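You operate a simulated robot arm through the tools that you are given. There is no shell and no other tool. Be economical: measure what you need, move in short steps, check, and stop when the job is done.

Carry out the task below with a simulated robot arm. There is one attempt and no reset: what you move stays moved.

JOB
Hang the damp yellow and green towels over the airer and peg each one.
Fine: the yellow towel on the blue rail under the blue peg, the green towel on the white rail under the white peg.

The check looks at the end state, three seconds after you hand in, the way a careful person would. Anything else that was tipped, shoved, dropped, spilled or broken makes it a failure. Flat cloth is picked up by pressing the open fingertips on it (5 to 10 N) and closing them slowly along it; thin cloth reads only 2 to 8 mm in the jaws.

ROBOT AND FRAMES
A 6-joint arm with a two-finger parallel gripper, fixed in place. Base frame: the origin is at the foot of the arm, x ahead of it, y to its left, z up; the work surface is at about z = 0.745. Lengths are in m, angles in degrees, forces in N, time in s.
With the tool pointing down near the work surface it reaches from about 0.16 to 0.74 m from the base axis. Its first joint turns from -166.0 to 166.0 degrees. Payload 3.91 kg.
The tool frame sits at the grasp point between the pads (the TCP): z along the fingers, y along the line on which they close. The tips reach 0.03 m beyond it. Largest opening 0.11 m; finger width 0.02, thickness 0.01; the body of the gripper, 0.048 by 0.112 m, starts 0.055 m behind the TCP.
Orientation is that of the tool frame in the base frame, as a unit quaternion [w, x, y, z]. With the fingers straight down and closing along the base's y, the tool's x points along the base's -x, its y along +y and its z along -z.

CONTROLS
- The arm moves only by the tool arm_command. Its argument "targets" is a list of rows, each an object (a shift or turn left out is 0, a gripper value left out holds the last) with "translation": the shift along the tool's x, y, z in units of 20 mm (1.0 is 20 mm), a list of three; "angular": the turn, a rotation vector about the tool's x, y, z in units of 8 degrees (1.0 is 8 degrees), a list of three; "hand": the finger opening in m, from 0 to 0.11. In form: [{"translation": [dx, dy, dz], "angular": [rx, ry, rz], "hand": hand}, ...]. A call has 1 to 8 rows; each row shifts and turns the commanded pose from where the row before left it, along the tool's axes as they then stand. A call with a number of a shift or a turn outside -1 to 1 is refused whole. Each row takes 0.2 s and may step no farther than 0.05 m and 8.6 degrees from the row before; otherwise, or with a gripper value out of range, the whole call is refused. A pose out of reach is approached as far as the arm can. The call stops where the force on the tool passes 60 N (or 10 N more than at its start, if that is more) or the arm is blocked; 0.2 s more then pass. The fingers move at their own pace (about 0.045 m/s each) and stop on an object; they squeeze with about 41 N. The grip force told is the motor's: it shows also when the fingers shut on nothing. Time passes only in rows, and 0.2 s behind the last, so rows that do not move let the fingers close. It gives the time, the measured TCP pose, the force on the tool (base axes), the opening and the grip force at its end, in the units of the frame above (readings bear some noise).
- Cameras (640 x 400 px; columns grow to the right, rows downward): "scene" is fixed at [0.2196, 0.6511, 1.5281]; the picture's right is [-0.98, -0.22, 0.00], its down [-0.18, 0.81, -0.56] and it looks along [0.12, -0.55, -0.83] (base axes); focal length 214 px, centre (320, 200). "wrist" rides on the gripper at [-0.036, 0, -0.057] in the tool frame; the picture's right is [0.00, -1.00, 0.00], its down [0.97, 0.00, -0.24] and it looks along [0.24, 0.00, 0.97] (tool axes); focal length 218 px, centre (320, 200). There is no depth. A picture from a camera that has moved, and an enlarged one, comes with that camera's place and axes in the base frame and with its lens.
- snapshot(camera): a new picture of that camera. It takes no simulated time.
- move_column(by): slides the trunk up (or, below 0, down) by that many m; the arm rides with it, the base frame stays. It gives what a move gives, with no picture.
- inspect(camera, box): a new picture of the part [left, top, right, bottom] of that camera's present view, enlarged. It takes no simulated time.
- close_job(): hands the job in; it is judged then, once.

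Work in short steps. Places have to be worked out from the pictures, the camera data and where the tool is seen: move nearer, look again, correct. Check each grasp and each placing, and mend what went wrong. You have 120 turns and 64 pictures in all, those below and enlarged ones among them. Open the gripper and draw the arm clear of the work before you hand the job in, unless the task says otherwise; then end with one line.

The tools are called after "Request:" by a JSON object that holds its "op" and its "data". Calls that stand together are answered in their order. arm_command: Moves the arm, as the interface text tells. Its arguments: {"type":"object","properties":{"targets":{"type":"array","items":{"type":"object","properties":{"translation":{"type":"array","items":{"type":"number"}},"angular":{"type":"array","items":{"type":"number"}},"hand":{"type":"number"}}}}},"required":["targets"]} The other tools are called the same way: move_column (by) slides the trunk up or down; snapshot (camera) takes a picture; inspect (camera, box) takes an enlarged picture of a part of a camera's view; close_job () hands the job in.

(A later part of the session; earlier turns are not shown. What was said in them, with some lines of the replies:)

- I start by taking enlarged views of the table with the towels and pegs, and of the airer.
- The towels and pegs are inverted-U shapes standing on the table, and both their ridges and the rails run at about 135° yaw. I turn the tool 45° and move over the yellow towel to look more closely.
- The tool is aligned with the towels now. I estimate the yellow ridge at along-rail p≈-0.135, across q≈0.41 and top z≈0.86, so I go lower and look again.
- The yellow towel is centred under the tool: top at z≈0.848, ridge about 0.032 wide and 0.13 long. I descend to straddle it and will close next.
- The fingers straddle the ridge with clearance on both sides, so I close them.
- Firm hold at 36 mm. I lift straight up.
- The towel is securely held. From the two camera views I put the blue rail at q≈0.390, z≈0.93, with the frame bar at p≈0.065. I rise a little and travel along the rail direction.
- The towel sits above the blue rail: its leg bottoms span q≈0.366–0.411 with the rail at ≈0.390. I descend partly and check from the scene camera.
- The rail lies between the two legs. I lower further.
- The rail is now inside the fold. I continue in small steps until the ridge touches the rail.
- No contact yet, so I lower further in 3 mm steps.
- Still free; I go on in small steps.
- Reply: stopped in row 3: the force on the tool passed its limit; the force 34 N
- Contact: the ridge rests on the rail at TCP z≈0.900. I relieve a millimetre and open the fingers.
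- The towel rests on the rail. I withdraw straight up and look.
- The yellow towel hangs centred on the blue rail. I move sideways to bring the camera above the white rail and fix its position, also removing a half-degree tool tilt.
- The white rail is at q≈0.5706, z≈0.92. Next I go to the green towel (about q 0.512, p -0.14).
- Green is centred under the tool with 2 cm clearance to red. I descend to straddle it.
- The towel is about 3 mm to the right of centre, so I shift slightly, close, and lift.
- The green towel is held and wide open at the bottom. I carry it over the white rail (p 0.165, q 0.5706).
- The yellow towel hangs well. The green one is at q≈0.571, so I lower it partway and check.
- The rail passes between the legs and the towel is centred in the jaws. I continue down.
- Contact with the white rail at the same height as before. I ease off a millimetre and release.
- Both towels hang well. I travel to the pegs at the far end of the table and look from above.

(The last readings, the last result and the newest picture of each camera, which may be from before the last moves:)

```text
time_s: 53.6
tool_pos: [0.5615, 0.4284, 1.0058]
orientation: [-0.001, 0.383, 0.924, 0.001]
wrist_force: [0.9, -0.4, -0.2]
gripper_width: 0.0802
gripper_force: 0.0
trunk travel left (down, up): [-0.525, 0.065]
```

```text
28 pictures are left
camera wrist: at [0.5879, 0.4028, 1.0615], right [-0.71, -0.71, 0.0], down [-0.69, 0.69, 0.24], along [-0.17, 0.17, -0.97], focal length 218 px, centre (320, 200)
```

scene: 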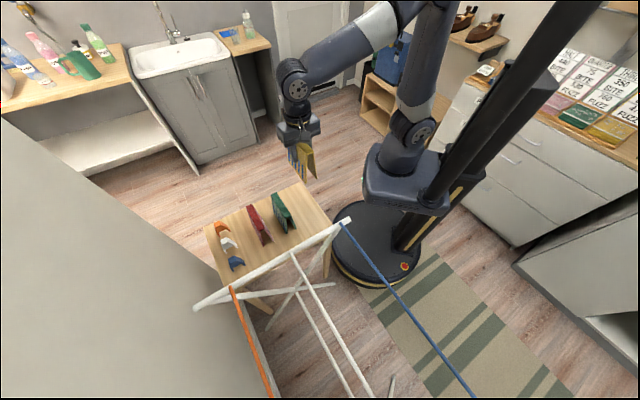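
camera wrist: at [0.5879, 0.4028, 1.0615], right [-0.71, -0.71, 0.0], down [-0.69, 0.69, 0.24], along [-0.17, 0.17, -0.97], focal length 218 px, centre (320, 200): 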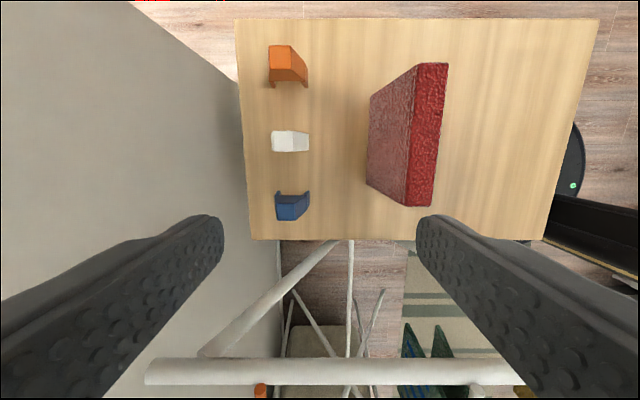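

I zoom in on the pegs to see their shape and orientation.

Request:
{"op": "inspect", "data": {"camera": "wrist", "box": [240, 110, 352, 240]}}

Request:
{"op": "inspect", "data": {"camera": "scene", "box": [200, 215, 264, 275]}}

```text
3.08 times, centred on (296, 175) of wrist
camera zoom: at [0.5879, 0.4028, 1.0615], right [-0.71, -0.71, 0.0], down [-0.69, 0.69, 0.24], along [-0.17, 0.17, -0.97], focal length 672 px, centre (394, 277)
```

zoom: 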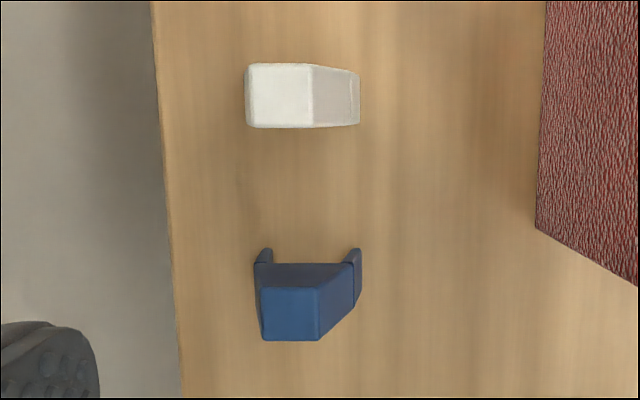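

```text
6.67 times, centred on (232, 245) of scene
camera zoom: at [0.2196, 0.6511, 1.5281], right [-0.98, -0.22, 0.0], down [-0.18, 0.81, -0.56], along [0.12, -0.55, -0.83], focal length 1430 px, centre (907, -100)
```

zoom: 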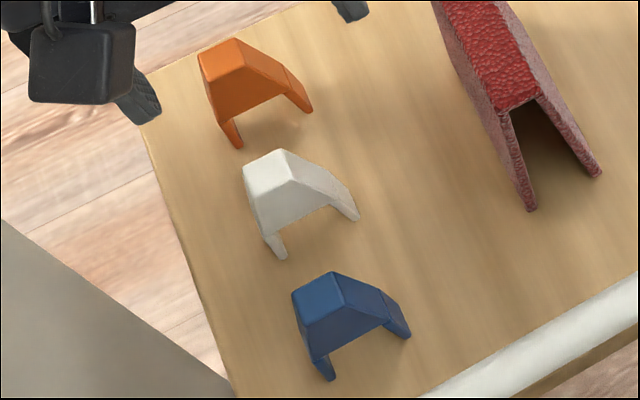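

The pegs have flat parallel faces across the rail direction (about 22 mm thick), while their other sides slope. So I turn the gripper 90° to close along the rail direction and grip the flat faces near the top.

Request:
{"op": "arm_command", "data": {"targets": [{"angular": [0, 0, -1]}, {"angular": [0, 0, -1]}, {"angular": [0, 0, -1]}, {"angular": [0, 0, -1]}, {"angular": [0, 0, -1]}, {"angular": [0, 0, -1]}, {"angular": [0, 0, -1]}, {"angular": [0, 0, -1]}]}}

Request:
{"op": "arm_command", "data": {"targets": [{"angular": [0, 0, -1]}, {"angular": [0, 0, -1], "hand": 0.06}, {"angular": [0, 0, -1]}, {"angular": [0, 0, -0.25], "translation": [-0.8, 1, 0]}, {"translation": [-0.7, 1, 0]}]}}

Request:
{"op": "snapshot", "data": {"camera": "wrist"}}

```text
time_s: 55.4
tool_pos: [0.562, 0.429, 1.0054]
orientation: [0.0, -0.166, 0.986, 0.001]
wrist_force: [0.0, 0.1, 0.0]
gripper_width: 0.08
gripper_force: 0.1
trunk travel left (down, up): [-0.525, 0.065]
```

```text
time_s: 56.6
tool_pos: [0.5554, 0.4775, 1.0047]
orientation: [0.001, -0.383, 0.924, 0.001]
wrist_force: [0.6, -0.1, -0.1]
gripper_width: 0.0599
gripper_force: 0.0
trunk travel left (down, up): [-0.525, 0.065]
```

```text
25 pictures are left
camera wrist: at [0.5813, 0.5029, 1.061], right [0.71, -0.71, 0.0], down [-0.69, -0.69, 0.24], along [-0.17, -0.17, -0.97], focal length 218 px, centre (320, 200)
```

wrist: 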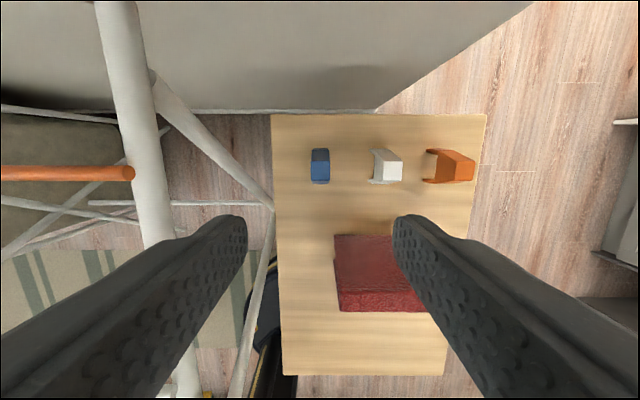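

The blue peg lies exactly in the closing plane (p≈-0.055, q≈0.738). I descend to z 0.88 and look more closely.

Request:
{"op": "arm_command", "data": {"targets": [{"translation": [-0.4, 0, 1]}, {"translation": [0, 0, 1]}, {"translation": [0, 0, 1]}, {"translation": [0, 0, 1]}, {"translation": [0, 0, 1]}, {"translation": [0, 0, 1]}]}}

Request:
{"op": "snapshot", "data": {"camera": "wrist"}}

```text
time_s: 58.0
tool_pos: [0.5559, 0.478, 0.8842]
orientation: [0.001, -0.383, 0.924, 0.002]
wrist_force: [-0.4, 0.0, 0.0]
gripper_width: 0.06
gripper_force: 0.1
out of reach, approached as far as the arm can: row 1
trunk travel left (down, up): [-0.525, 0.065]
```

```text
24 pictures are left
camera wrist: at [0.5828, 0.5039, 0.94], right [0.71, -0.71, 0.0], down [-0.69, -0.69, 0.24], along [-0.17, -0.17, -0.97], focal length 218 px, centre (320, 200)
```

wrist: 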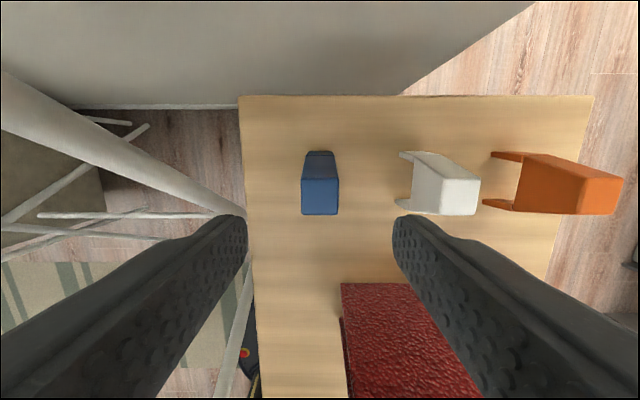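

The blue peg's top is at z≈0.81 with its arch ceiling ≈0.77. The tool is 8 mm short at q 0.731, so I try moving outward at this lower height.

Request:
{"op": "arm_command", "data": {"targets": [{"translation": [-0.2, 0, 0]}, {"translation": [-0.2, 0, 0]}]}}

```text
time_s: 58.6
tool_pos: [0.5617, 0.4853, 0.8838]
orientation: [0.0, -0.383, 0.924, 0.001]
wrist_force: [0.1, -0.2, 0.0]
gripper_width: 0.0602
gripper_force: 0.1
trunk travel left (down, up): [-0.525, 0.065]
```

That worked (q 0.740). I descend over the peg.

Request:
{"op": "arm_command", "data": {"targets": [{"translation": [0.05, 0, 1]}, {"translation": [0, 0, 1]}, {"translation": [0, 0, 1]}, {"translation": [0, 0, 0.6]}]}}

Request:
{"op": "snapshot", "data": {"camera": "wrist"}}

```text
time_s: 59.6
tool_pos: [0.5599, 0.4839, 0.8132]
orientation: [0.001, -0.382, 0.924, 0.002]
wrist_force: [-0.6, -0.6, 0.5]
gripper_width: 0.06
gripper_force: 0.1
trunk travel left (down, up): [-0.525, 0.065]
```

```text
23 pictures are left
camera wrist: at [0.5862, 0.5095, 0.8695], right [0.71, -0.71, 0.0], down [-0.69, -0.69, 0.24], along [-0.17, -0.17, -0.97], focal length 218 px, centre (320, 200)
```

wrist: 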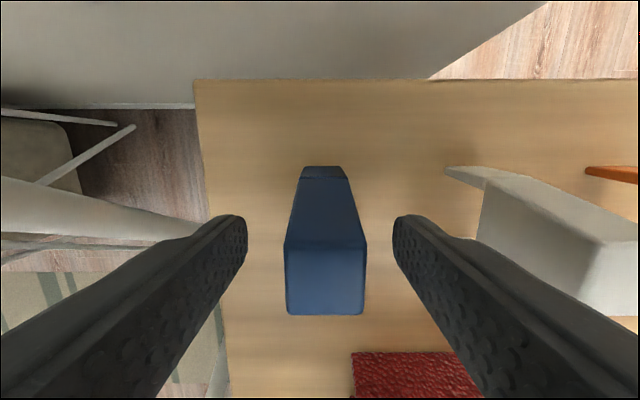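

Well centred; the tips are 3 cm below the peg's top. I close.

Request:
{"op": "arm_command", "data": {"targets": [{"hand": 0.04}, {"hand": 0.02}, {"hand": 0.01}, {"hand": 0.0}, {"hand": 0.0}]}}

Request:
{"op": "arm_command", "data": {"targets": [{"translation": [0, 0, -0.5]}, {"translation": [0, 0, -1]}, {"translation": [0, 0, -1]}, {"translation": [0, 0, -1]}]}}

Request:
{"op": "snapshot", "data": {"camera": "wrist"}}

```text
time_s: 60.8
tool_pos: [0.56, 0.4834, 0.8126]
orientation: [0.002, -0.382, 0.924, 0.001]
wrist_force: [-0.3, -0.8, 0.0]
gripper_width: 0.0208
gripper_force: 40.8
trunk travel left (down, up): [-0.525, 0.065]
```

```text
time_s: 61.8
tool_pos: [0.5614, 0.4843, 0.8824]
orientation: [0.0, -0.383, 0.924, 0.001]
wrist_force: [1.0, 0.5, -1.3]
gripper_width: 0.0207
gripper_force: 41.1
trunk travel left (down, up): [-0.525, 0.065]
```

```text
22 pictures are left
camera wrist: at [0.5866, 0.5092, 0.9377], right [0.71, -0.71, 0.0], down [-0.69, -0.69, 0.24], along [-0.17, -0.17, -0.97], focal length 218 px, centre (320, 200)
```

wrist: 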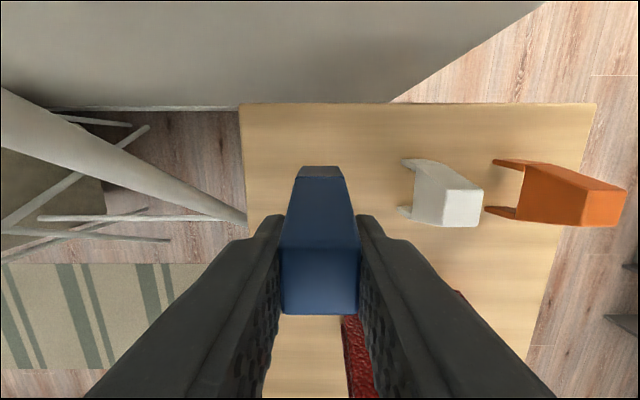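

The blue peg is held straight. I lift while drawing inward, then travel over the yellow towel.

Request:
{"op": "arm_command", "data": {"targets": [{"translation": [0.2, 0, -1]}, {"translation": [0.2, 0, -1]}, {"translation": [0.3, 0, -1]}, {"translation": [0.3, 0, -1]}, {"translation": [0.5, 0, -1]}, {"translation": [0.5, 0, -1]}, {"translation": [0.5, 0, -1]}, {"translation": [0.5, 0, -1]}]}}

Request:
{"op": "arm_command", "data": {"targets": [{"translation": [1, 0.8, -0.9]}, {"translation": [1, 0.8, 0]}, {"translation": [1, 0.8, 0]}, {"translation": [1, 0.8, 0]}, {"translation": [1, 0.8, 0]}, {"translation": [1, 0.8, 0]}, {"translation": [1, 0.8, 0]}, {"translation": [1, 0.8, 0]}]}}

Request:
{"op": "arm_command", "data": {"targets": [{"translation": [1, 0.8, 0]}, {"translation": [1, 0.8, 0]}, {"translation": [1, 0.8, 0]}, {"translation": [1, 0.8, 0]}, {"translation": [1, 0.8, 0]}, {"translation": [1, 0.8, 0]}]}}

Request:
{"op": "snapshot", "data": {"camera": "wrist"}}

Request:
{"op": "snapshot", "data": {"camera": "scene"}}

```text
time_s: 63.6
tool_pos: [0.5204, 0.4407, 1.0433]
orientation: [-0.001, -0.383, 0.924, 0.0]
wrist_force: [1.2, -0.3, 0.4]
gripper_width: 0.0206
gripper_force: 40.5
trunk travel left (down, up): [-0.525, 0.065]
```

```text
time_s: 65.4
tool_pos: [0.3149, 0.4197, 1.0612]
orientation: [0.0, -0.383, 0.924, 0.001]
wrist_force: [-0.6, 0.2, -0.6]
gripper_width: 0.0207
gripper_force: 40.8
trunk travel left (down, up): [-0.525, 0.065]
```

```text
time_s: 66.8
tool_pos: [0.164, 0.4044, 1.0601]
orientation: [0.001, -0.382, 0.924, 0.001]
wrist_force: [0.1, -0.3, 0.5]
gripper_width: 0.0207
gripper_force: 41.1
trunk travel left (down, up): [-0.525, 0.065]
```

```text
21 pictures are left
camera wrist: at [0.1894, 0.4292, 1.1157], right [0.71, -0.71, 0.0], down [-0.69, -0.69, 0.24], along [-0.17, -0.17, -0.97], focal length 218 px, centre (320, 200)
```

wrist: 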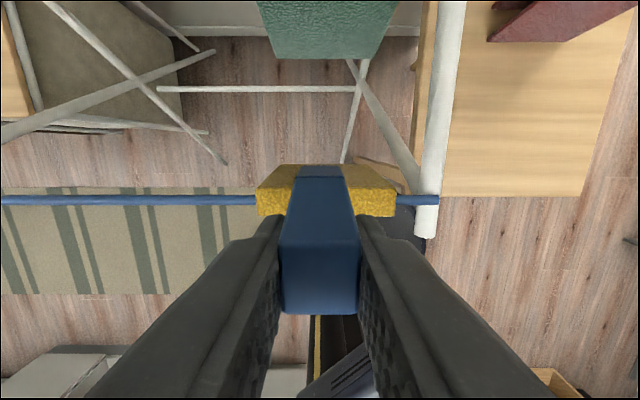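

```text
20 pictures are left
```

scene: 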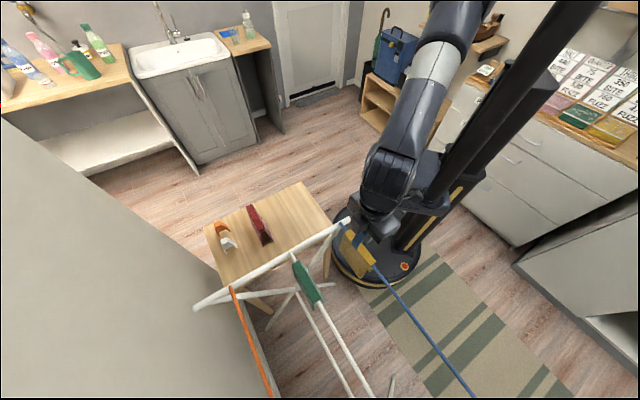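

I correct q by -13 mm to centre on the ridge (0.389), descend to just above it, and look.

Request:
{"op": "arm_command", "data": {"targets": [{"translation": [0.65, -0.15, 0.5]}, {"translation": [0, 0, 1]}, {"translation": [0, 0, 1]}, {"translation": [0, 0, 0.4]}, {"translation": [0, 0, 0]}]}}

Request:
{"op": "inspect", "data": {"camera": "scene", "box": [328, 215, 408, 265]}}

Request:
{"op": "snapshot", "data": {"camera": "wrist"}}

```text
time_s: 68.0
tool_pos: [0.1551, 0.391, 1.004]
orientation: [0.001, -0.383, 0.924, 0.001]
wrist_force: [0.1, -0.5, -0.3]
gripper_width: 0.0207
gripper_force: 40.6
trunk travel left (down, up): [-0.525, 0.065]
```

```text
8.00 times, centred on (368, 240) of scene
camera zoom: at [0.2196, 0.6511, 1.5281], right [-0.98, -0.22, 0.0], down [-0.18, 0.81, -0.56], along [0.12, -0.55, -0.83], focal length 1716 px, centre (-64, -120)
```

zoom: 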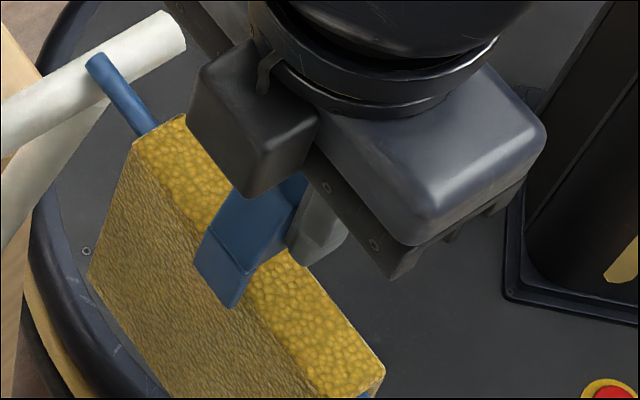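

```text
18 pictures are left
camera wrist: at [0.1818, 0.4167, 1.0598], right [0.71, -0.71, 0.0], down [-0.69, -0.69, 0.24], along [-0.17, -0.17, -0.97], focal length 218 px, centre (320, 200)
```

wrist: 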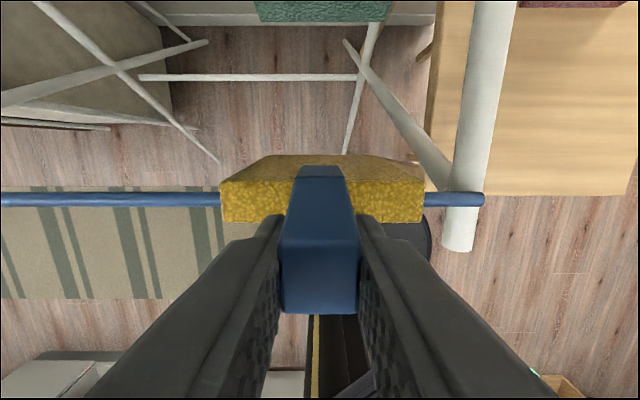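

The peg is about 3 mm inboard of the ridge centre; I correct that and lower onto the ridge.

Request:
{"op": "arm_command", "data": {"targets": [{"translation": [-0.15, 0, 0.2]}, {"translation": [0, 0, 0.3]}, {"translation": [0, 0, 0.3]}]}}

Request:
{"op": "inspect", "data": {"camera": "scene", "box": [328, 215, 408, 265]}}

```text
time_s: 68.8
tool_pos: [0.1585, 0.394, 0.9858]
orientation: [0.001, -0.383, 0.924, 0.001]
wrist_force: [0.1, -0.7, -0.4]
gripper_width: 0.0206
gripper_force: 41.0
trunk travel left (down, up): [-0.525, 0.065]
```

```text
8.00 times, centred on (368, 240) of scene
camera zoom: at [0.2196, 0.6511, 1.5281], right [-0.98, -0.22, 0.0], down [-0.18, 0.81, -0.56], along [0.12, -0.55, -0.83], focal length 1716 px, centre (-64, -120)
```

zoom: 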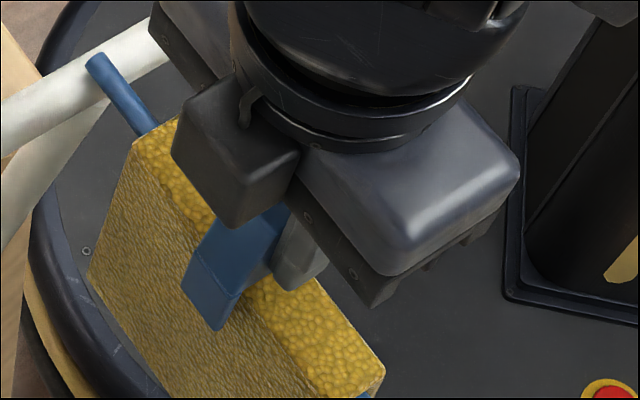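

The outer leg is passing down outside the towel's side with no force. I keep lowering.

Request:
{"op": "arm_command", "data": {"targets": [{"translation": [0, 0, 0.2]}, {"translation": [0, 0, 0.2]}, {"translation": [0, 0, 0]}]}}

Request:
{"op": "arm_command", "data": {"targets": [{"translation": [0, 0, 0.1]}, {"translation": [0, 0, 0.1]}, {"translation": [0, 0, 0]}]}}

```text
time_s: 69.6
tool_pos: [0.1589, 0.3937, 0.9787]
orientation: [0.0, -0.383, 0.924, 0.001]
wrist_force: [-0.3, -0.9, 0.3]
gripper_width: 0.0207
gripper_force: 41.5
trunk travel left (down, up): [-0.525, 0.065]
```

```text
time_s: 70.4
tool_pos: [0.1575, 0.3928, 0.9746]
orientation: [0.0, -0.383, 0.924, 0.0]
wrist_force: [0.2, 0.3, -0.4]
gripper_width: 0.0205
gripper_force: 40.8
trunk travel left (down, up): [-0.525, 0.065]
```

Request:
{"op": "arm_command", "data": {"targets": [{"translation": [0, 0, 0.1]}, {"translation": [0, 0, 0.1]}, {"translation": [0, 0, 0]}]}}

Request:
{"op": "inspect", "data": {"camera": "scene", "box": [328, 215, 408, 265]}}

```text
time_s: 71.2
tool_pos: [0.1571, 0.394, 0.9741]
orientation: [0.002, -0.383, 0.924, 0.003]
wrist_force: [-0.7, -1.3, 38.1]
gripper_width: 0.0208
gripper_force: 41.0
trunk travel left (down, up): [-0.525, 0.065]
```

```text
8.00 times, centred on (368, 240) of scene
camera zoom: at [0.2196, 0.6511, 1.5281], right [-0.98, -0.22, 0.0], down [-0.18, 0.81, -0.56], along [0.12, -0.55, -0.83], focal length 1716 px, centre (-64, -120)
```

zoom: 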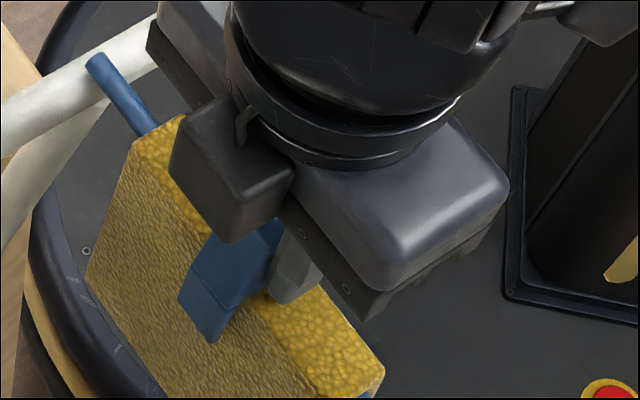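

Firm seat (38 N) right at the predicted ceiling height. I ease off, open, and withdraw upward.

Request:
{"op": "arm_command", "data": {"targets": [{"translation": [0, 0, -0.1]}, {"hand": 0.03}, {"hand": 0.05}, {"hand": 0.06}, {"hand": 0.06}]}}

Request:
{"op": "arm_command", "data": {"targets": [{"translation": [0, 0, -0.5]}, {"translation": [0, 0, -1]}, {"translation": [0, 0, -1]}, {"translation": [0, 0, -1]}, {"translation": [0, 0, -1]}, {"translation": [0, 0, -0.5]}]}}

Request:
{"op": "inspect", "data": {"camera": "scene", "box": [328, 215, 408, 265]}}

Request:
{"op": "snapshot", "data": {"camera": "wrist"}}

```text
time_s: 72.4
tool_pos: [0.1577, 0.3935, 0.9727]
orientation: [-0.001, -0.383, 0.924, 0.0]
wrist_force: [0.0, 0.2, -0.2]
gripper_width: 0.0598
gripper_force: 0.1
trunk travel left (down, up): [-0.525, 0.065]
```

```text
time_s: 73.8
tool_pos: [0.1577, 0.3934, 1.0731]
orientation: [-0.001, -0.382, 0.924, 0.001]
wrist_force: [0.3, 0.4, 0.1]
gripper_width: 0.0602
gripper_force: 0.1
trunk travel left (down, up): [-0.525, 0.065]
```

```text
8.00 times, centred on (368, 240) of scene
camera zoom: at [0.2196, 0.6511, 1.5281], right [-0.98, -0.22, 0.0], down [-0.18, 0.81, -0.56], along [0.12, -0.55, -0.83], focal length 1716 px, centre (-64, -120)
```

zoom: 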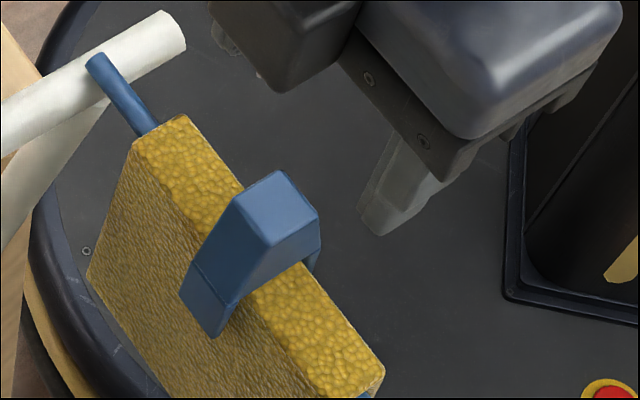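

```text
14 pictures are left
camera wrist: at [0.1841, 0.4182, 1.1296], right [0.71, -0.71, 0.0], down [-0.69, -0.69, 0.24], along [-0.17, -0.17, -0.97], focal length 218 px, centre (320, 200)
```

wrist: 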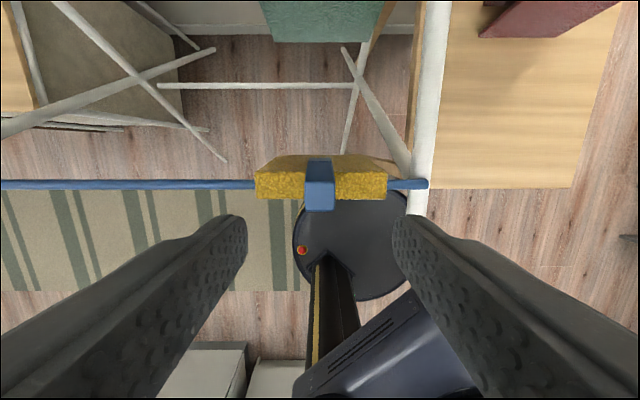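

The blue peg sits squarely on the yellow towel. The white peg is farther out (r≈0.75), so I raise the trunk 6 cm for reach and travel there.

Request:
{"op": "move_column", "data": {"by": 0.06}}

Request:
{"op": "arm_command", "data": {"targets": [{"translation": [-1, -0.95, 0]}, {"translation": [-1, -0.95, 0]}, {"translation": [-1, -0.95, 0]}, {"translation": [-1, -0.95, 0]}, {"translation": [-1, -0.95, 0]}, {"translation": [-1, -0.95, 0]}, {"translation": [-1, -0.95, 0]}, {"translation": [-1, -0.95, 0]}]}}

Request:
{"op": "arm_command", "data": {"targets": [{"translation": [-1, -0.95, 0]}, {"translation": [-1, -0.95, 0]}, {"translation": [-1, -0.95, 0]}, {"translation": [-1, -0.95, 0.5]}, {"translation": [-1, -0.95, 1]}, {"translation": [-0.8, -0.95, 1]}, {"translation": [0, -0.95, 1]}, {"translation": [0, -0.95, 1]}]}}

```text
time_s: 74.8
tool_pos: [0.1591, 0.3943, 1.1335]
orientation: [0.0, -0.383, 0.924, 0.001]
wrist_force: [0.4, -0.8, -0.8]
gripper_width: 0.0601
gripper_force: 0.1
trunk travel left (down, up): [-0.585, 0.005]
```

```text
time_s: 76.6
tool_pos: [0.3808, 0.399, 1.1334]
orientation: [-0.001, -0.382, 0.924, 0.0]
wrist_force: [0.2, 0.1, 1.2]
gripper_width: 0.06
gripper_force: 0.2
trunk travel left (down, up): [-0.585, 0.005]
```

```text
time_s: 78.4
tool_pos: [0.5674, 0.3726, 1.0442]
orientation: [0.0, -0.383, 0.924, 0.002]
wrist_force: [-1.2, -0.5, 0.7]
gripper_width: 0.0601
gripper_force: 0.2
trunk travel left (down, up): [-0.585, 0.005]
```

Request:
{"op": "arm_command", "data": {"targets": [{"translation": [-0.6, -0.05, 0.5]}, {"translation": [-0.6, 0, 1]}, {"translation": [-0.6, 0, 1]}, {"translation": [-0.6, 0, 1]}, {"translation": [-0.6, 0, 1]}, {"translation": [-0.6, 0, 1]}, {"translation": [0, 0, 1]}, {"translation": [0, 0, 1]}]}}

Request:
{"op": "snapshot", "data": {"camera": "wrist"}}

```text
time_s: 80.2
tool_pos: [0.6156, 0.4206, 0.8916]
orientation: [0.001, -0.383, 0.924, 0.002]
wrist_force: [-0.2, 0.5, -0.5]
gripper_width: 0.06
gripper_force: 0.1
out of reach, approached as far as the arm can: row 7
trunk travel left (down, up): [-0.585, 0.005]
```

```text
13 pictures are left
camera wrist: at [0.6419, 0.4464, 0.9481], right [0.71, -0.71, 0.0], down [-0.69, -0.69, 0.24], along [-0.17, -0.17, -0.97], focal length 218 px, centre (320, 200)
```

wrist: 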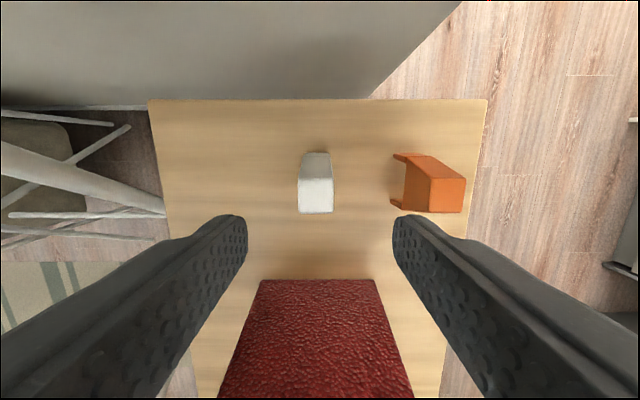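

The white peg is at q≈0.740, p≈-0.136. I move out as far as reachable while descending.

Request:
{"op": "arm_command", "data": {"targets": [{"translation": [0, 0.12, 0.8]}, {"translation": [-0.2, 0, 0.2]}, {"translation": [-0.15, 0, 0]}]}}

```text
time_s: 81.0
tool_pos: [0.6136, 0.4234, 0.8742]
orientation: [0.0, -0.383, 0.924, 0.001]
wrist_force: [-0.8, -0.3, 1.1]
gripper_width: 0.06
gripper_force: 0.0
out of reach, approached as far as the arm can: row 2
trunk travel left (down, up): [-0.585, 0.005]
```

Request:
{"op": "arm_command", "data": {"targets": [{"translation": [0, 0, 1]}, {"translation": [0, 0, 1]}, {"translation": [0, 0, 1]}, {"translation": [-0.15, 0, 0]}]}}

Request:
{"op": "snapshot", "data": {"camera": "wrist"}}

```text
time_s: 82.0
tool_pos: [0.6072, 0.419, 0.8166]
orientation: [0.0, -0.383, 0.924, 0.002]
wrist_force: [-0.4, -0.2, 0.3]
gripper_width: 0.06
gripper_force: 0.1
out of reach, approached as far as the arm can: row 1, 3, 4
trunk travel left (down, up): [-0.585, 0.005]
```

```text
12 pictures are left
camera wrist: at [0.6329, 0.4429, 0.8724], right [0.71, -0.71, 0.0], down [-0.69, -0.69, 0.24], along [-0.17, -0.17, -0.97], focal length 218 px, centre (320, 200)
```

wrist: 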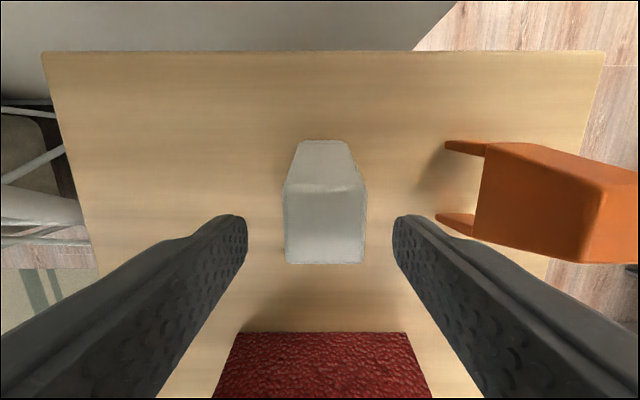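

Lower makes the reach shrink here, so the trunk is too high for this. I rise, lower the trunk 11 cm, and approach again at the arm's best height.

Request:
{"op": "arm_command", "data": {"targets": [{"translation": [0, 0, -1]}, {"translation": [0, 0, -1]}, {"translation": [0, 0, -1]}, {"translation": [0, 0, -1]}, {"translation": [0, 0, -1]}, {"translation": [0, 0, -1]}, {"translation": [0, 0, -1]}, {"translation": [0, 0, -1]}]}}

Request:
{"op": "move_column", "data": {"by": -0.11}}

Request:
{"op": "arm_command", "data": {"targets": [{"translation": [-0.15, 0, 0]}, {"translation": [-0.15, 0, 0]}, {"translation": [-0.1, 0, 0]}]}}

```text
time_s: 83.8
tool_pos: [0.6062, 0.4183, 0.9758]
orientation: [-0.001, -0.383, 0.924, 0.001]
wrist_force: [-1.0, 0.8, 0.0]
gripper_width: 0.0603
gripper_force: 0.0
trunk travel left (down, up): [-0.585, 0.005]
```

```text
time_s: 85.3
tool_pos: [0.6065, 0.4189, 0.8654]
orientation: [0.001, -0.382, 0.924, 0.002]
wrist_force: [-0.4, 0.1, -0.2]
gripper_width: 0.0599
gripper_force: 0.1
trunk travel left (down, up): [-0.475, 0.115]
```

```text
time_s: 86.1
tool_pos: [0.6131, 0.424, 0.8669]
orientation: [0.001, -0.383, 0.924, 0.001]
wrist_force: [0.2, 0.4, -0.8]
gripper_width: 0.0602
gripper_force: 0.2
trunk travel left (down, up): [-0.475, 0.115]
```

Request:
{"op": "arm_command", "data": {"targets": [{"translation": [0, 0, 0.9]}, {"translation": [-0.1, -0.05, 0.9]}, {"translation": [-0.1, 0, 0.9]}, {"translation": [-0.1, 0, 0]}]}}

Request:
{"op": "snapshot", "data": {"camera": "wrist"}}

```text
time_s: 87.1
tool_pos: [0.6141, 0.4253, 0.81]
orientation: [0.0, -0.383, 0.924, 0.001]
wrist_force: [0.4, 0.1, 0.4]
gripper_width: 0.0599
gripper_force: 0.0
out of reach, approached as far as the arm can: row 4
trunk travel left (down, up): [-0.475, 0.115]
```

```text
11 pictures are left
camera wrist: at [0.6407, 0.4505, 0.8665], right [0.71, -0.71, 0.0], down [-0.69, -0.69, 0.24], along [-0.17, -0.17, -0.97], focal length 218 px, centre (320, 200)
```

wrist: 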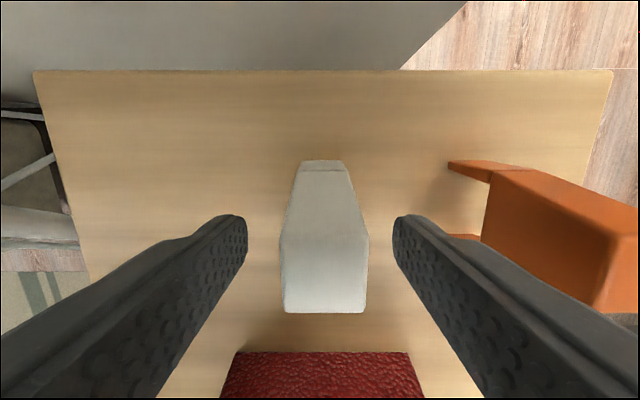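

Framing now matches the good blue grasp. I close, then lift while drawing inward.

Request:
{"op": "arm_command", "data": {"targets": [{"translation": [0, -0.05, 0], "hand": 0.04}, {"hand": 0.02}, {"hand": 0.01}, {"hand": 0.0}, {"hand": 0.0}]}}

Request:
{"op": "arm_command", "data": {"targets": [{"translation": [0, 0, -0.5]}, {"translation": [0.1, 0, -1]}, {"translation": [0.1, 0, -1]}, {"translation": [0.1, 0, -1]}, {"translation": [0.2, 0, -1]}, {"translation": [0.2, 0, -1]}, {"translation": [0.2, 0, -1]}, {"translation": [0.2, 0, -1]}]}}

Request:
{"op": "arm_command", "data": {"targets": [{"translation": [0.2, 0, -1]}, {"translation": [0.2, 0, -1]}, {"translation": [0.2, 0, -1]}, {"translation": [0.2, 0, -1]}, {"translation": [0.2, 0, -1]}]}}

Request:
{"op": "snapshot", "data": {"camera": "wrist"}}

```text
time_s: 88.3
tool_pos: [0.6148, 0.4247, 0.8114]
orientation: [0.001, -0.382, 0.924, 0.001]
wrist_force: [0.5, 0.3, 0.2]
gripper_width: 0.0206
gripper_force: 41.0
trunk travel left (down, up): [-0.475, 0.115]
```

```text
time_s: 90.1
tool_pos: [0.5998, 0.4095, 0.9622]
orientation: [0.001, -0.383, 0.924, 0.001]
wrist_force: [0.2, -0.2, -0.6]
gripper_width: 0.0209
gripper_force: 40.7
trunk travel left (down, up): [-0.475, 0.115]
```

```text
time_s: 91.3
tool_pos: [0.5848, 0.3942, 1.0622]
orientation: [0.0, -0.383, 0.924, 0.001]
wrist_force: [-0.6, 0.1, -0.1]
gripper_width: 0.021
gripper_force: 40.9
trunk travel left (down, up): [-0.475, 0.115]
```

```text
10 pictures are left
camera wrist: at [0.611, 0.4199, 1.1181], right [0.71, -0.71, 0.0], down [-0.69, -0.69, 0.24], along [-0.17, -0.17, -0.97], focal length 218 px, centre (320, 200)
```

wrist: 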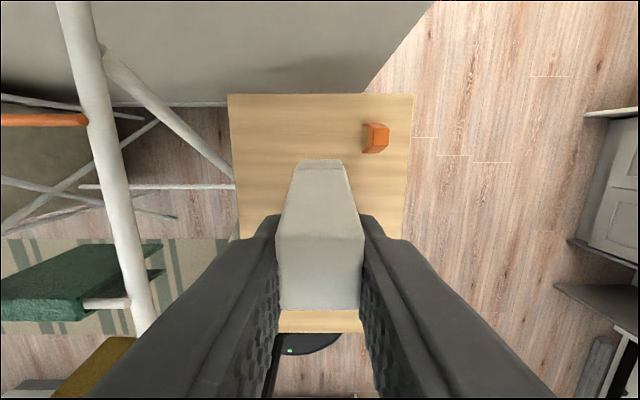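

The white peg is held straight. I travel to above the green towel.

Request:
{"op": "arm_command", "data": {"targets": [{"translation": [0.4, 1, 0]}, {"translation": [0.4, 1, 0]}, {"translation": [0.4, 1, 0]}, {"translation": [0.4, 1, 0]}, {"translation": [0.4, 1, 0]}, {"translation": [0.4, 1, 0]}, {"translation": [0.4, 1, 0]}, {"translation": [0.4, 1, 0]}]}}

Request:
{"op": "arm_command", "data": {"targets": [{"translation": [0.4, 1, 0]}, {"translation": [0.4, 1, 0]}, {"translation": [0.4, 1, 0]}, {"translation": [0.4, 1, 0]}, {"translation": [0.4, 1, 0]}, {"translation": [0.4, 1, 0]}, {"translation": [0.5, 1, 0]}, {"translation": [0, 0, 0]}]}}

Request:
{"op": "arm_command", "data": {"targets": [{"translation": [0, 0, 1]}, {"translation": [0, 0, 1]}, {"translation": [0, 0, 0.9]}, {"translation": [0, 0, 0]}]}}

Request:
{"op": "snapshot", "data": {"camera": "wrist"}}

Request:
{"op": "inspect", "data": {"camera": "scene", "box": [264, 240, 360, 300]}}

```text
time_s: 93.1
tool_pos: [0.4281, 0.4605, 1.0613]
orientation: [0.0, -0.383, 0.924, 0.001]
wrist_force: [-0.4, 0.1, -0.7]
gripper_width: 0.0207
gripper_force: 40.7
trunk travel left (down, up): [-0.475, 0.115]
```

```text
time_s: 94.9
tool_pos: [0.2878, 0.5204, 1.06]
orientation: [0.0, -0.382, 0.924, 0.001]
wrist_force: [0.4, 0.0, 0.2]
gripper_width: 0.0207
gripper_force: 41.3
trunk travel left (down, up): [-0.475, 0.115]
```

```text
time_s: 95.9
tool_pos: [0.2875, 0.5198, 1.0041]
orientation: [0.0, -0.383, 0.924, 0.001]
wrist_force: [-0.1, -0.5, -1.0]
gripper_width: 0.0208
gripper_force: 40.7
trunk travel left (down, up): [-0.475, 0.115]
```

```text
9 pictures are left
camera wrist: at [0.3127, 0.545, 1.0598], right [0.71, -0.71, 0.0], down [-0.69, -0.69, 0.24], along [-0.17, -0.17, -0.97], focal length 218 px, centre (320, 200)
```

wrist: 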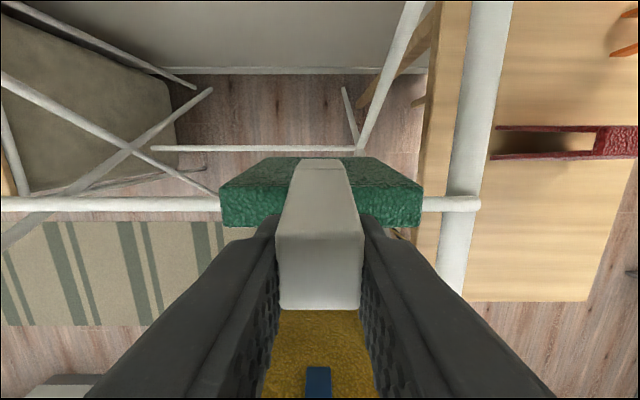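

```text
6.67 times, centred on (312, 270) of scene
camera zoom: at [0.2196, 0.6511, 1.5281], right [-0.98, -0.22, 0.0], down [-0.18, 0.81, -0.56], along [0.12, -0.55, -0.83], focal length 1430 px, centre (373, -267)
```

zoom: 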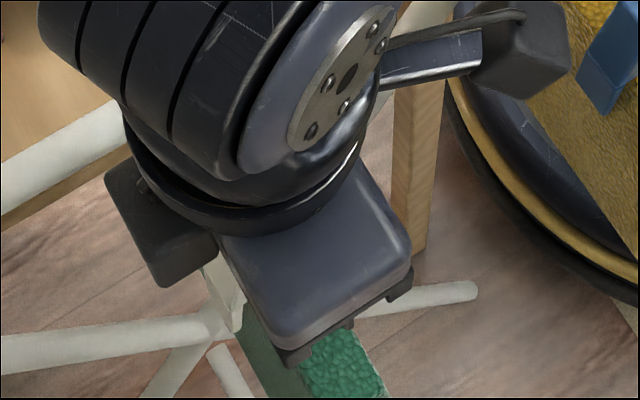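

Aligned within about 1 mm (ridge centre q≈0.571). I lower onto the ridge.

Request:
{"op": "arm_command", "data": {"targets": [{"translation": [0.05, 0, 0.3]}, {"translation": [0, 0, 0.3]}, {"translation": [0, 0, 0.3]}, {"translation": [0, 0, 0.2]}, {"translation": [0, 0, 0]}]}}

Request:
{"op": "arm_command", "data": {"targets": [{"translation": [0, 0, 0.1]}, {"translation": [0, 0, 0.1]}, {"translation": [0, 0, 0.1]}, {"translation": [0, 0, 0]}]}}

Request:
{"op": "snapshot", "data": {"camera": "wrist"}}

```text
time_s: 97.1
tool_pos: [0.287, 0.5203, 0.9819]
orientation: [0.0, -0.383, 0.924, 0.001]
wrist_force: [0.0, 0.1, 0.1]
gripper_width: 0.0204
gripper_force: 41.6
trunk travel left (down, up): [-0.475, 0.115]
```

```text
time_s: 98.1
tool_pos: [0.2873, 0.5194, 0.9756]
orientation: [0.0, -0.383, 0.924, 0.001]
wrist_force: [-0.4, -0.5, 0.9]
gripper_width: 0.0208
gripper_force: 41.0
trunk travel left (down, up): [-0.475, 0.115]
```

```text
7 pictures are left
camera wrist: at [0.3124, 0.5451, 1.0314], right [0.71, -0.71, 0.0], down [-0.69, -0.69, 0.24], along [-0.17, -0.17, -0.97], focal length 218 px, centre (320, 200)
```

wrist: 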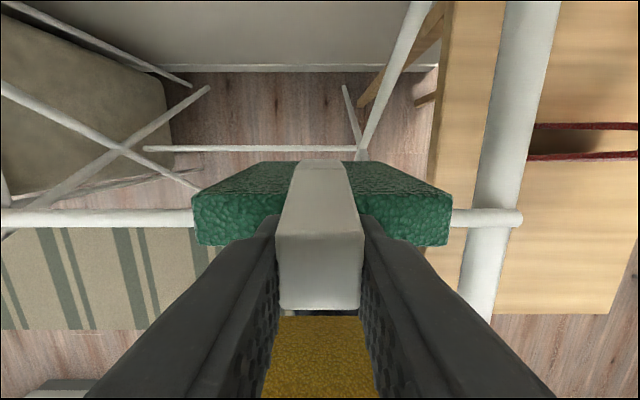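

The legs straddle the ridge freely, so I take the last millimetres to contact.

Request:
{"op": "arm_command", "data": {"targets": [{"translation": [0, 0, 0.1]}, {"translation": [0, 0, 0.1]}, {"translation": [0, 0, 0]}]}}

```text
time_s: 98.9
tool_pos: [0.2854, 0.5183, 0.9718]
orientation: [0.0, -0.382, 0.924, 0.001]
wrist_force: [0.8, -1.0, 2.4]
gripper_width: 0.0206
gripper_force: 41.1
trunk travel left (down, up): [-0.475, 0.115]
```

Request:
{"op": "arm_command", "data": {"targets": [{"translation": [0, 0, 0.1]}, {"translation": [0, 0, 0.1]}, {"translation": [0, 0, 0]}]}}

```text
time_s: 99.7
tool_pos: [0.287, 0.5192, 0.971]
orientation: [0.003, -0.382, 0.924, 0.003]
wrist_force: [2.4, 1.7, 31.0]
gripper_width: 0.0206
gripper_force: 41.4
trunk travel left (down, up): [-0.475, 0.115]
```

Seated with 31 N. I ease off, open and withdraw.

Request:
{"op": "arm_command", "data": {"targets": [{"translation": [0, 0, -0.1]}, {"hand": 0.03}, {"hand": 0.05}, {"hand": 0.06}, {"hand": 0.06}]}}

Request:
{"op": "arm_command", "data": {"targets": [{"translation": [0, 0, -0.5]}, {"translation": [0, 0, -1]}, {"translation": [0, 0, -1]}, {"translation": [0, 0, -1]}, {"translation": [0, 0, -1]}, {"translation": [0, 0, -1]}, {"translation": [0, 0, -1]}, {"translation": [0, 0, -1]}]}}

Request:
{"op": "arm_command", "data": {"targets": [{"translation": [0, -1, -1]}, {"translation": [0, -1, 0]}, {"translation": [0, -1, 0]}, {"translation": [0, -1, 0]}, {"translation": [0, -1, 0]}, {"translation": [0, -1, 0]}, {"translation": [0, -1, 0]}, {"translation": [0, -1, 0]}]}}

Request:
{"op": "arm_command", "data": {"targets": [{"translation": [0, -1, 0]}, {"translation": [0, -1, 0]}, {"translation": [0, -1, 0]}, {"translation": [0, -1, 0]}, {"translation": [0, -1, 0]}, {"translation": [0, -1, 0]}, {"translation": [0, -1, 0]}, {"translation": [0, -1, 0]}]}}

Request:
{"op": "inspect", "data": {"camera": "scene", "box": [200, 180, 424, 320]}}

```text
time_s: 100.9
tool_pos: [0.2871, 0.5191, 0.9685]
orientation: [-0.001, -0.382, 0.924, 0.001]
wrist_force: [0.3, -0.5, -0.6]
gripper_width: 0.0599
gripper_force: 0.1
trunk travel left (down, up): [-0.475, 0.115]
```

```text
time_s: 102.7
tool_pos: [0.2852, 0.5186, 1.1198]
orientation: [-0.001, -0.383, 0.924, 0.002]
wrist_force: [0.8, 0.2, 0.4]
gripper_width: 0.0598
gripper_force: 0.0
trunk travel left (down, up): [-0.475, 0.115]
```

```text
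time_s: 104.5
tool_pos: [0.3984, 0.4066, 1.139]
orientation: [-0.001, -0.383, 0.924, 0.0]
wrist_force: [-0.3, 0.5, -0.3]
gripper_width: 0.0599
gripper_force: 0.1
trunk travel left (down, up): [-0.475, 0.115]
```

```text
time_s: 106.3
tool_pos: [0.5131, 0.2941, 1.1398]
orientation: [0.0, -0.383, 0.924, 0.001]
wrist_force: [0.5, 0.0, -0.3]
gripper_width: 0.0599
gripper_force: 0.0
trunk travel left (down, up): [-0.475, 0.115]
```

```text
2.86 times, centred on (312, 250) of scene
camera zoom: at [0.2196, 0.6511, 1.5281], right [-0.98, -0.22, 0.0], down [-0.18, 0.81, -0.56], along [0.12, -0.55, -0.83], focal length 613 px, centre (343, 57)
```

zoom: 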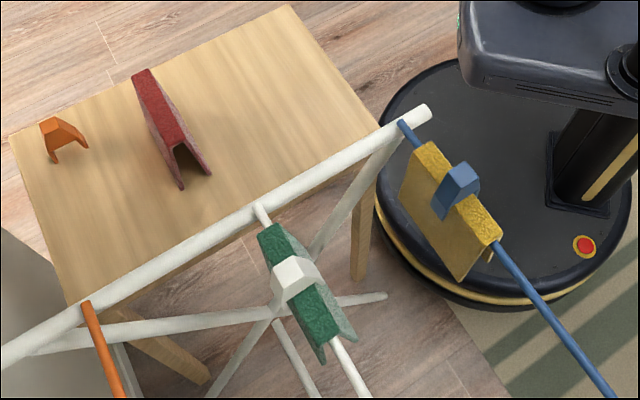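

Both towels hang pegged on their rails, the red towel and the orange peg are untouched, and the arm is clear with the gripper open. I hand in.

Request:
{"op": "close_job", "data": {}}

```text
The job is handed in.
```

The job is handed in: the yellow towel hangs on the blue rail under the blue peg, and the green towel hangs on the white rail under the white peg.
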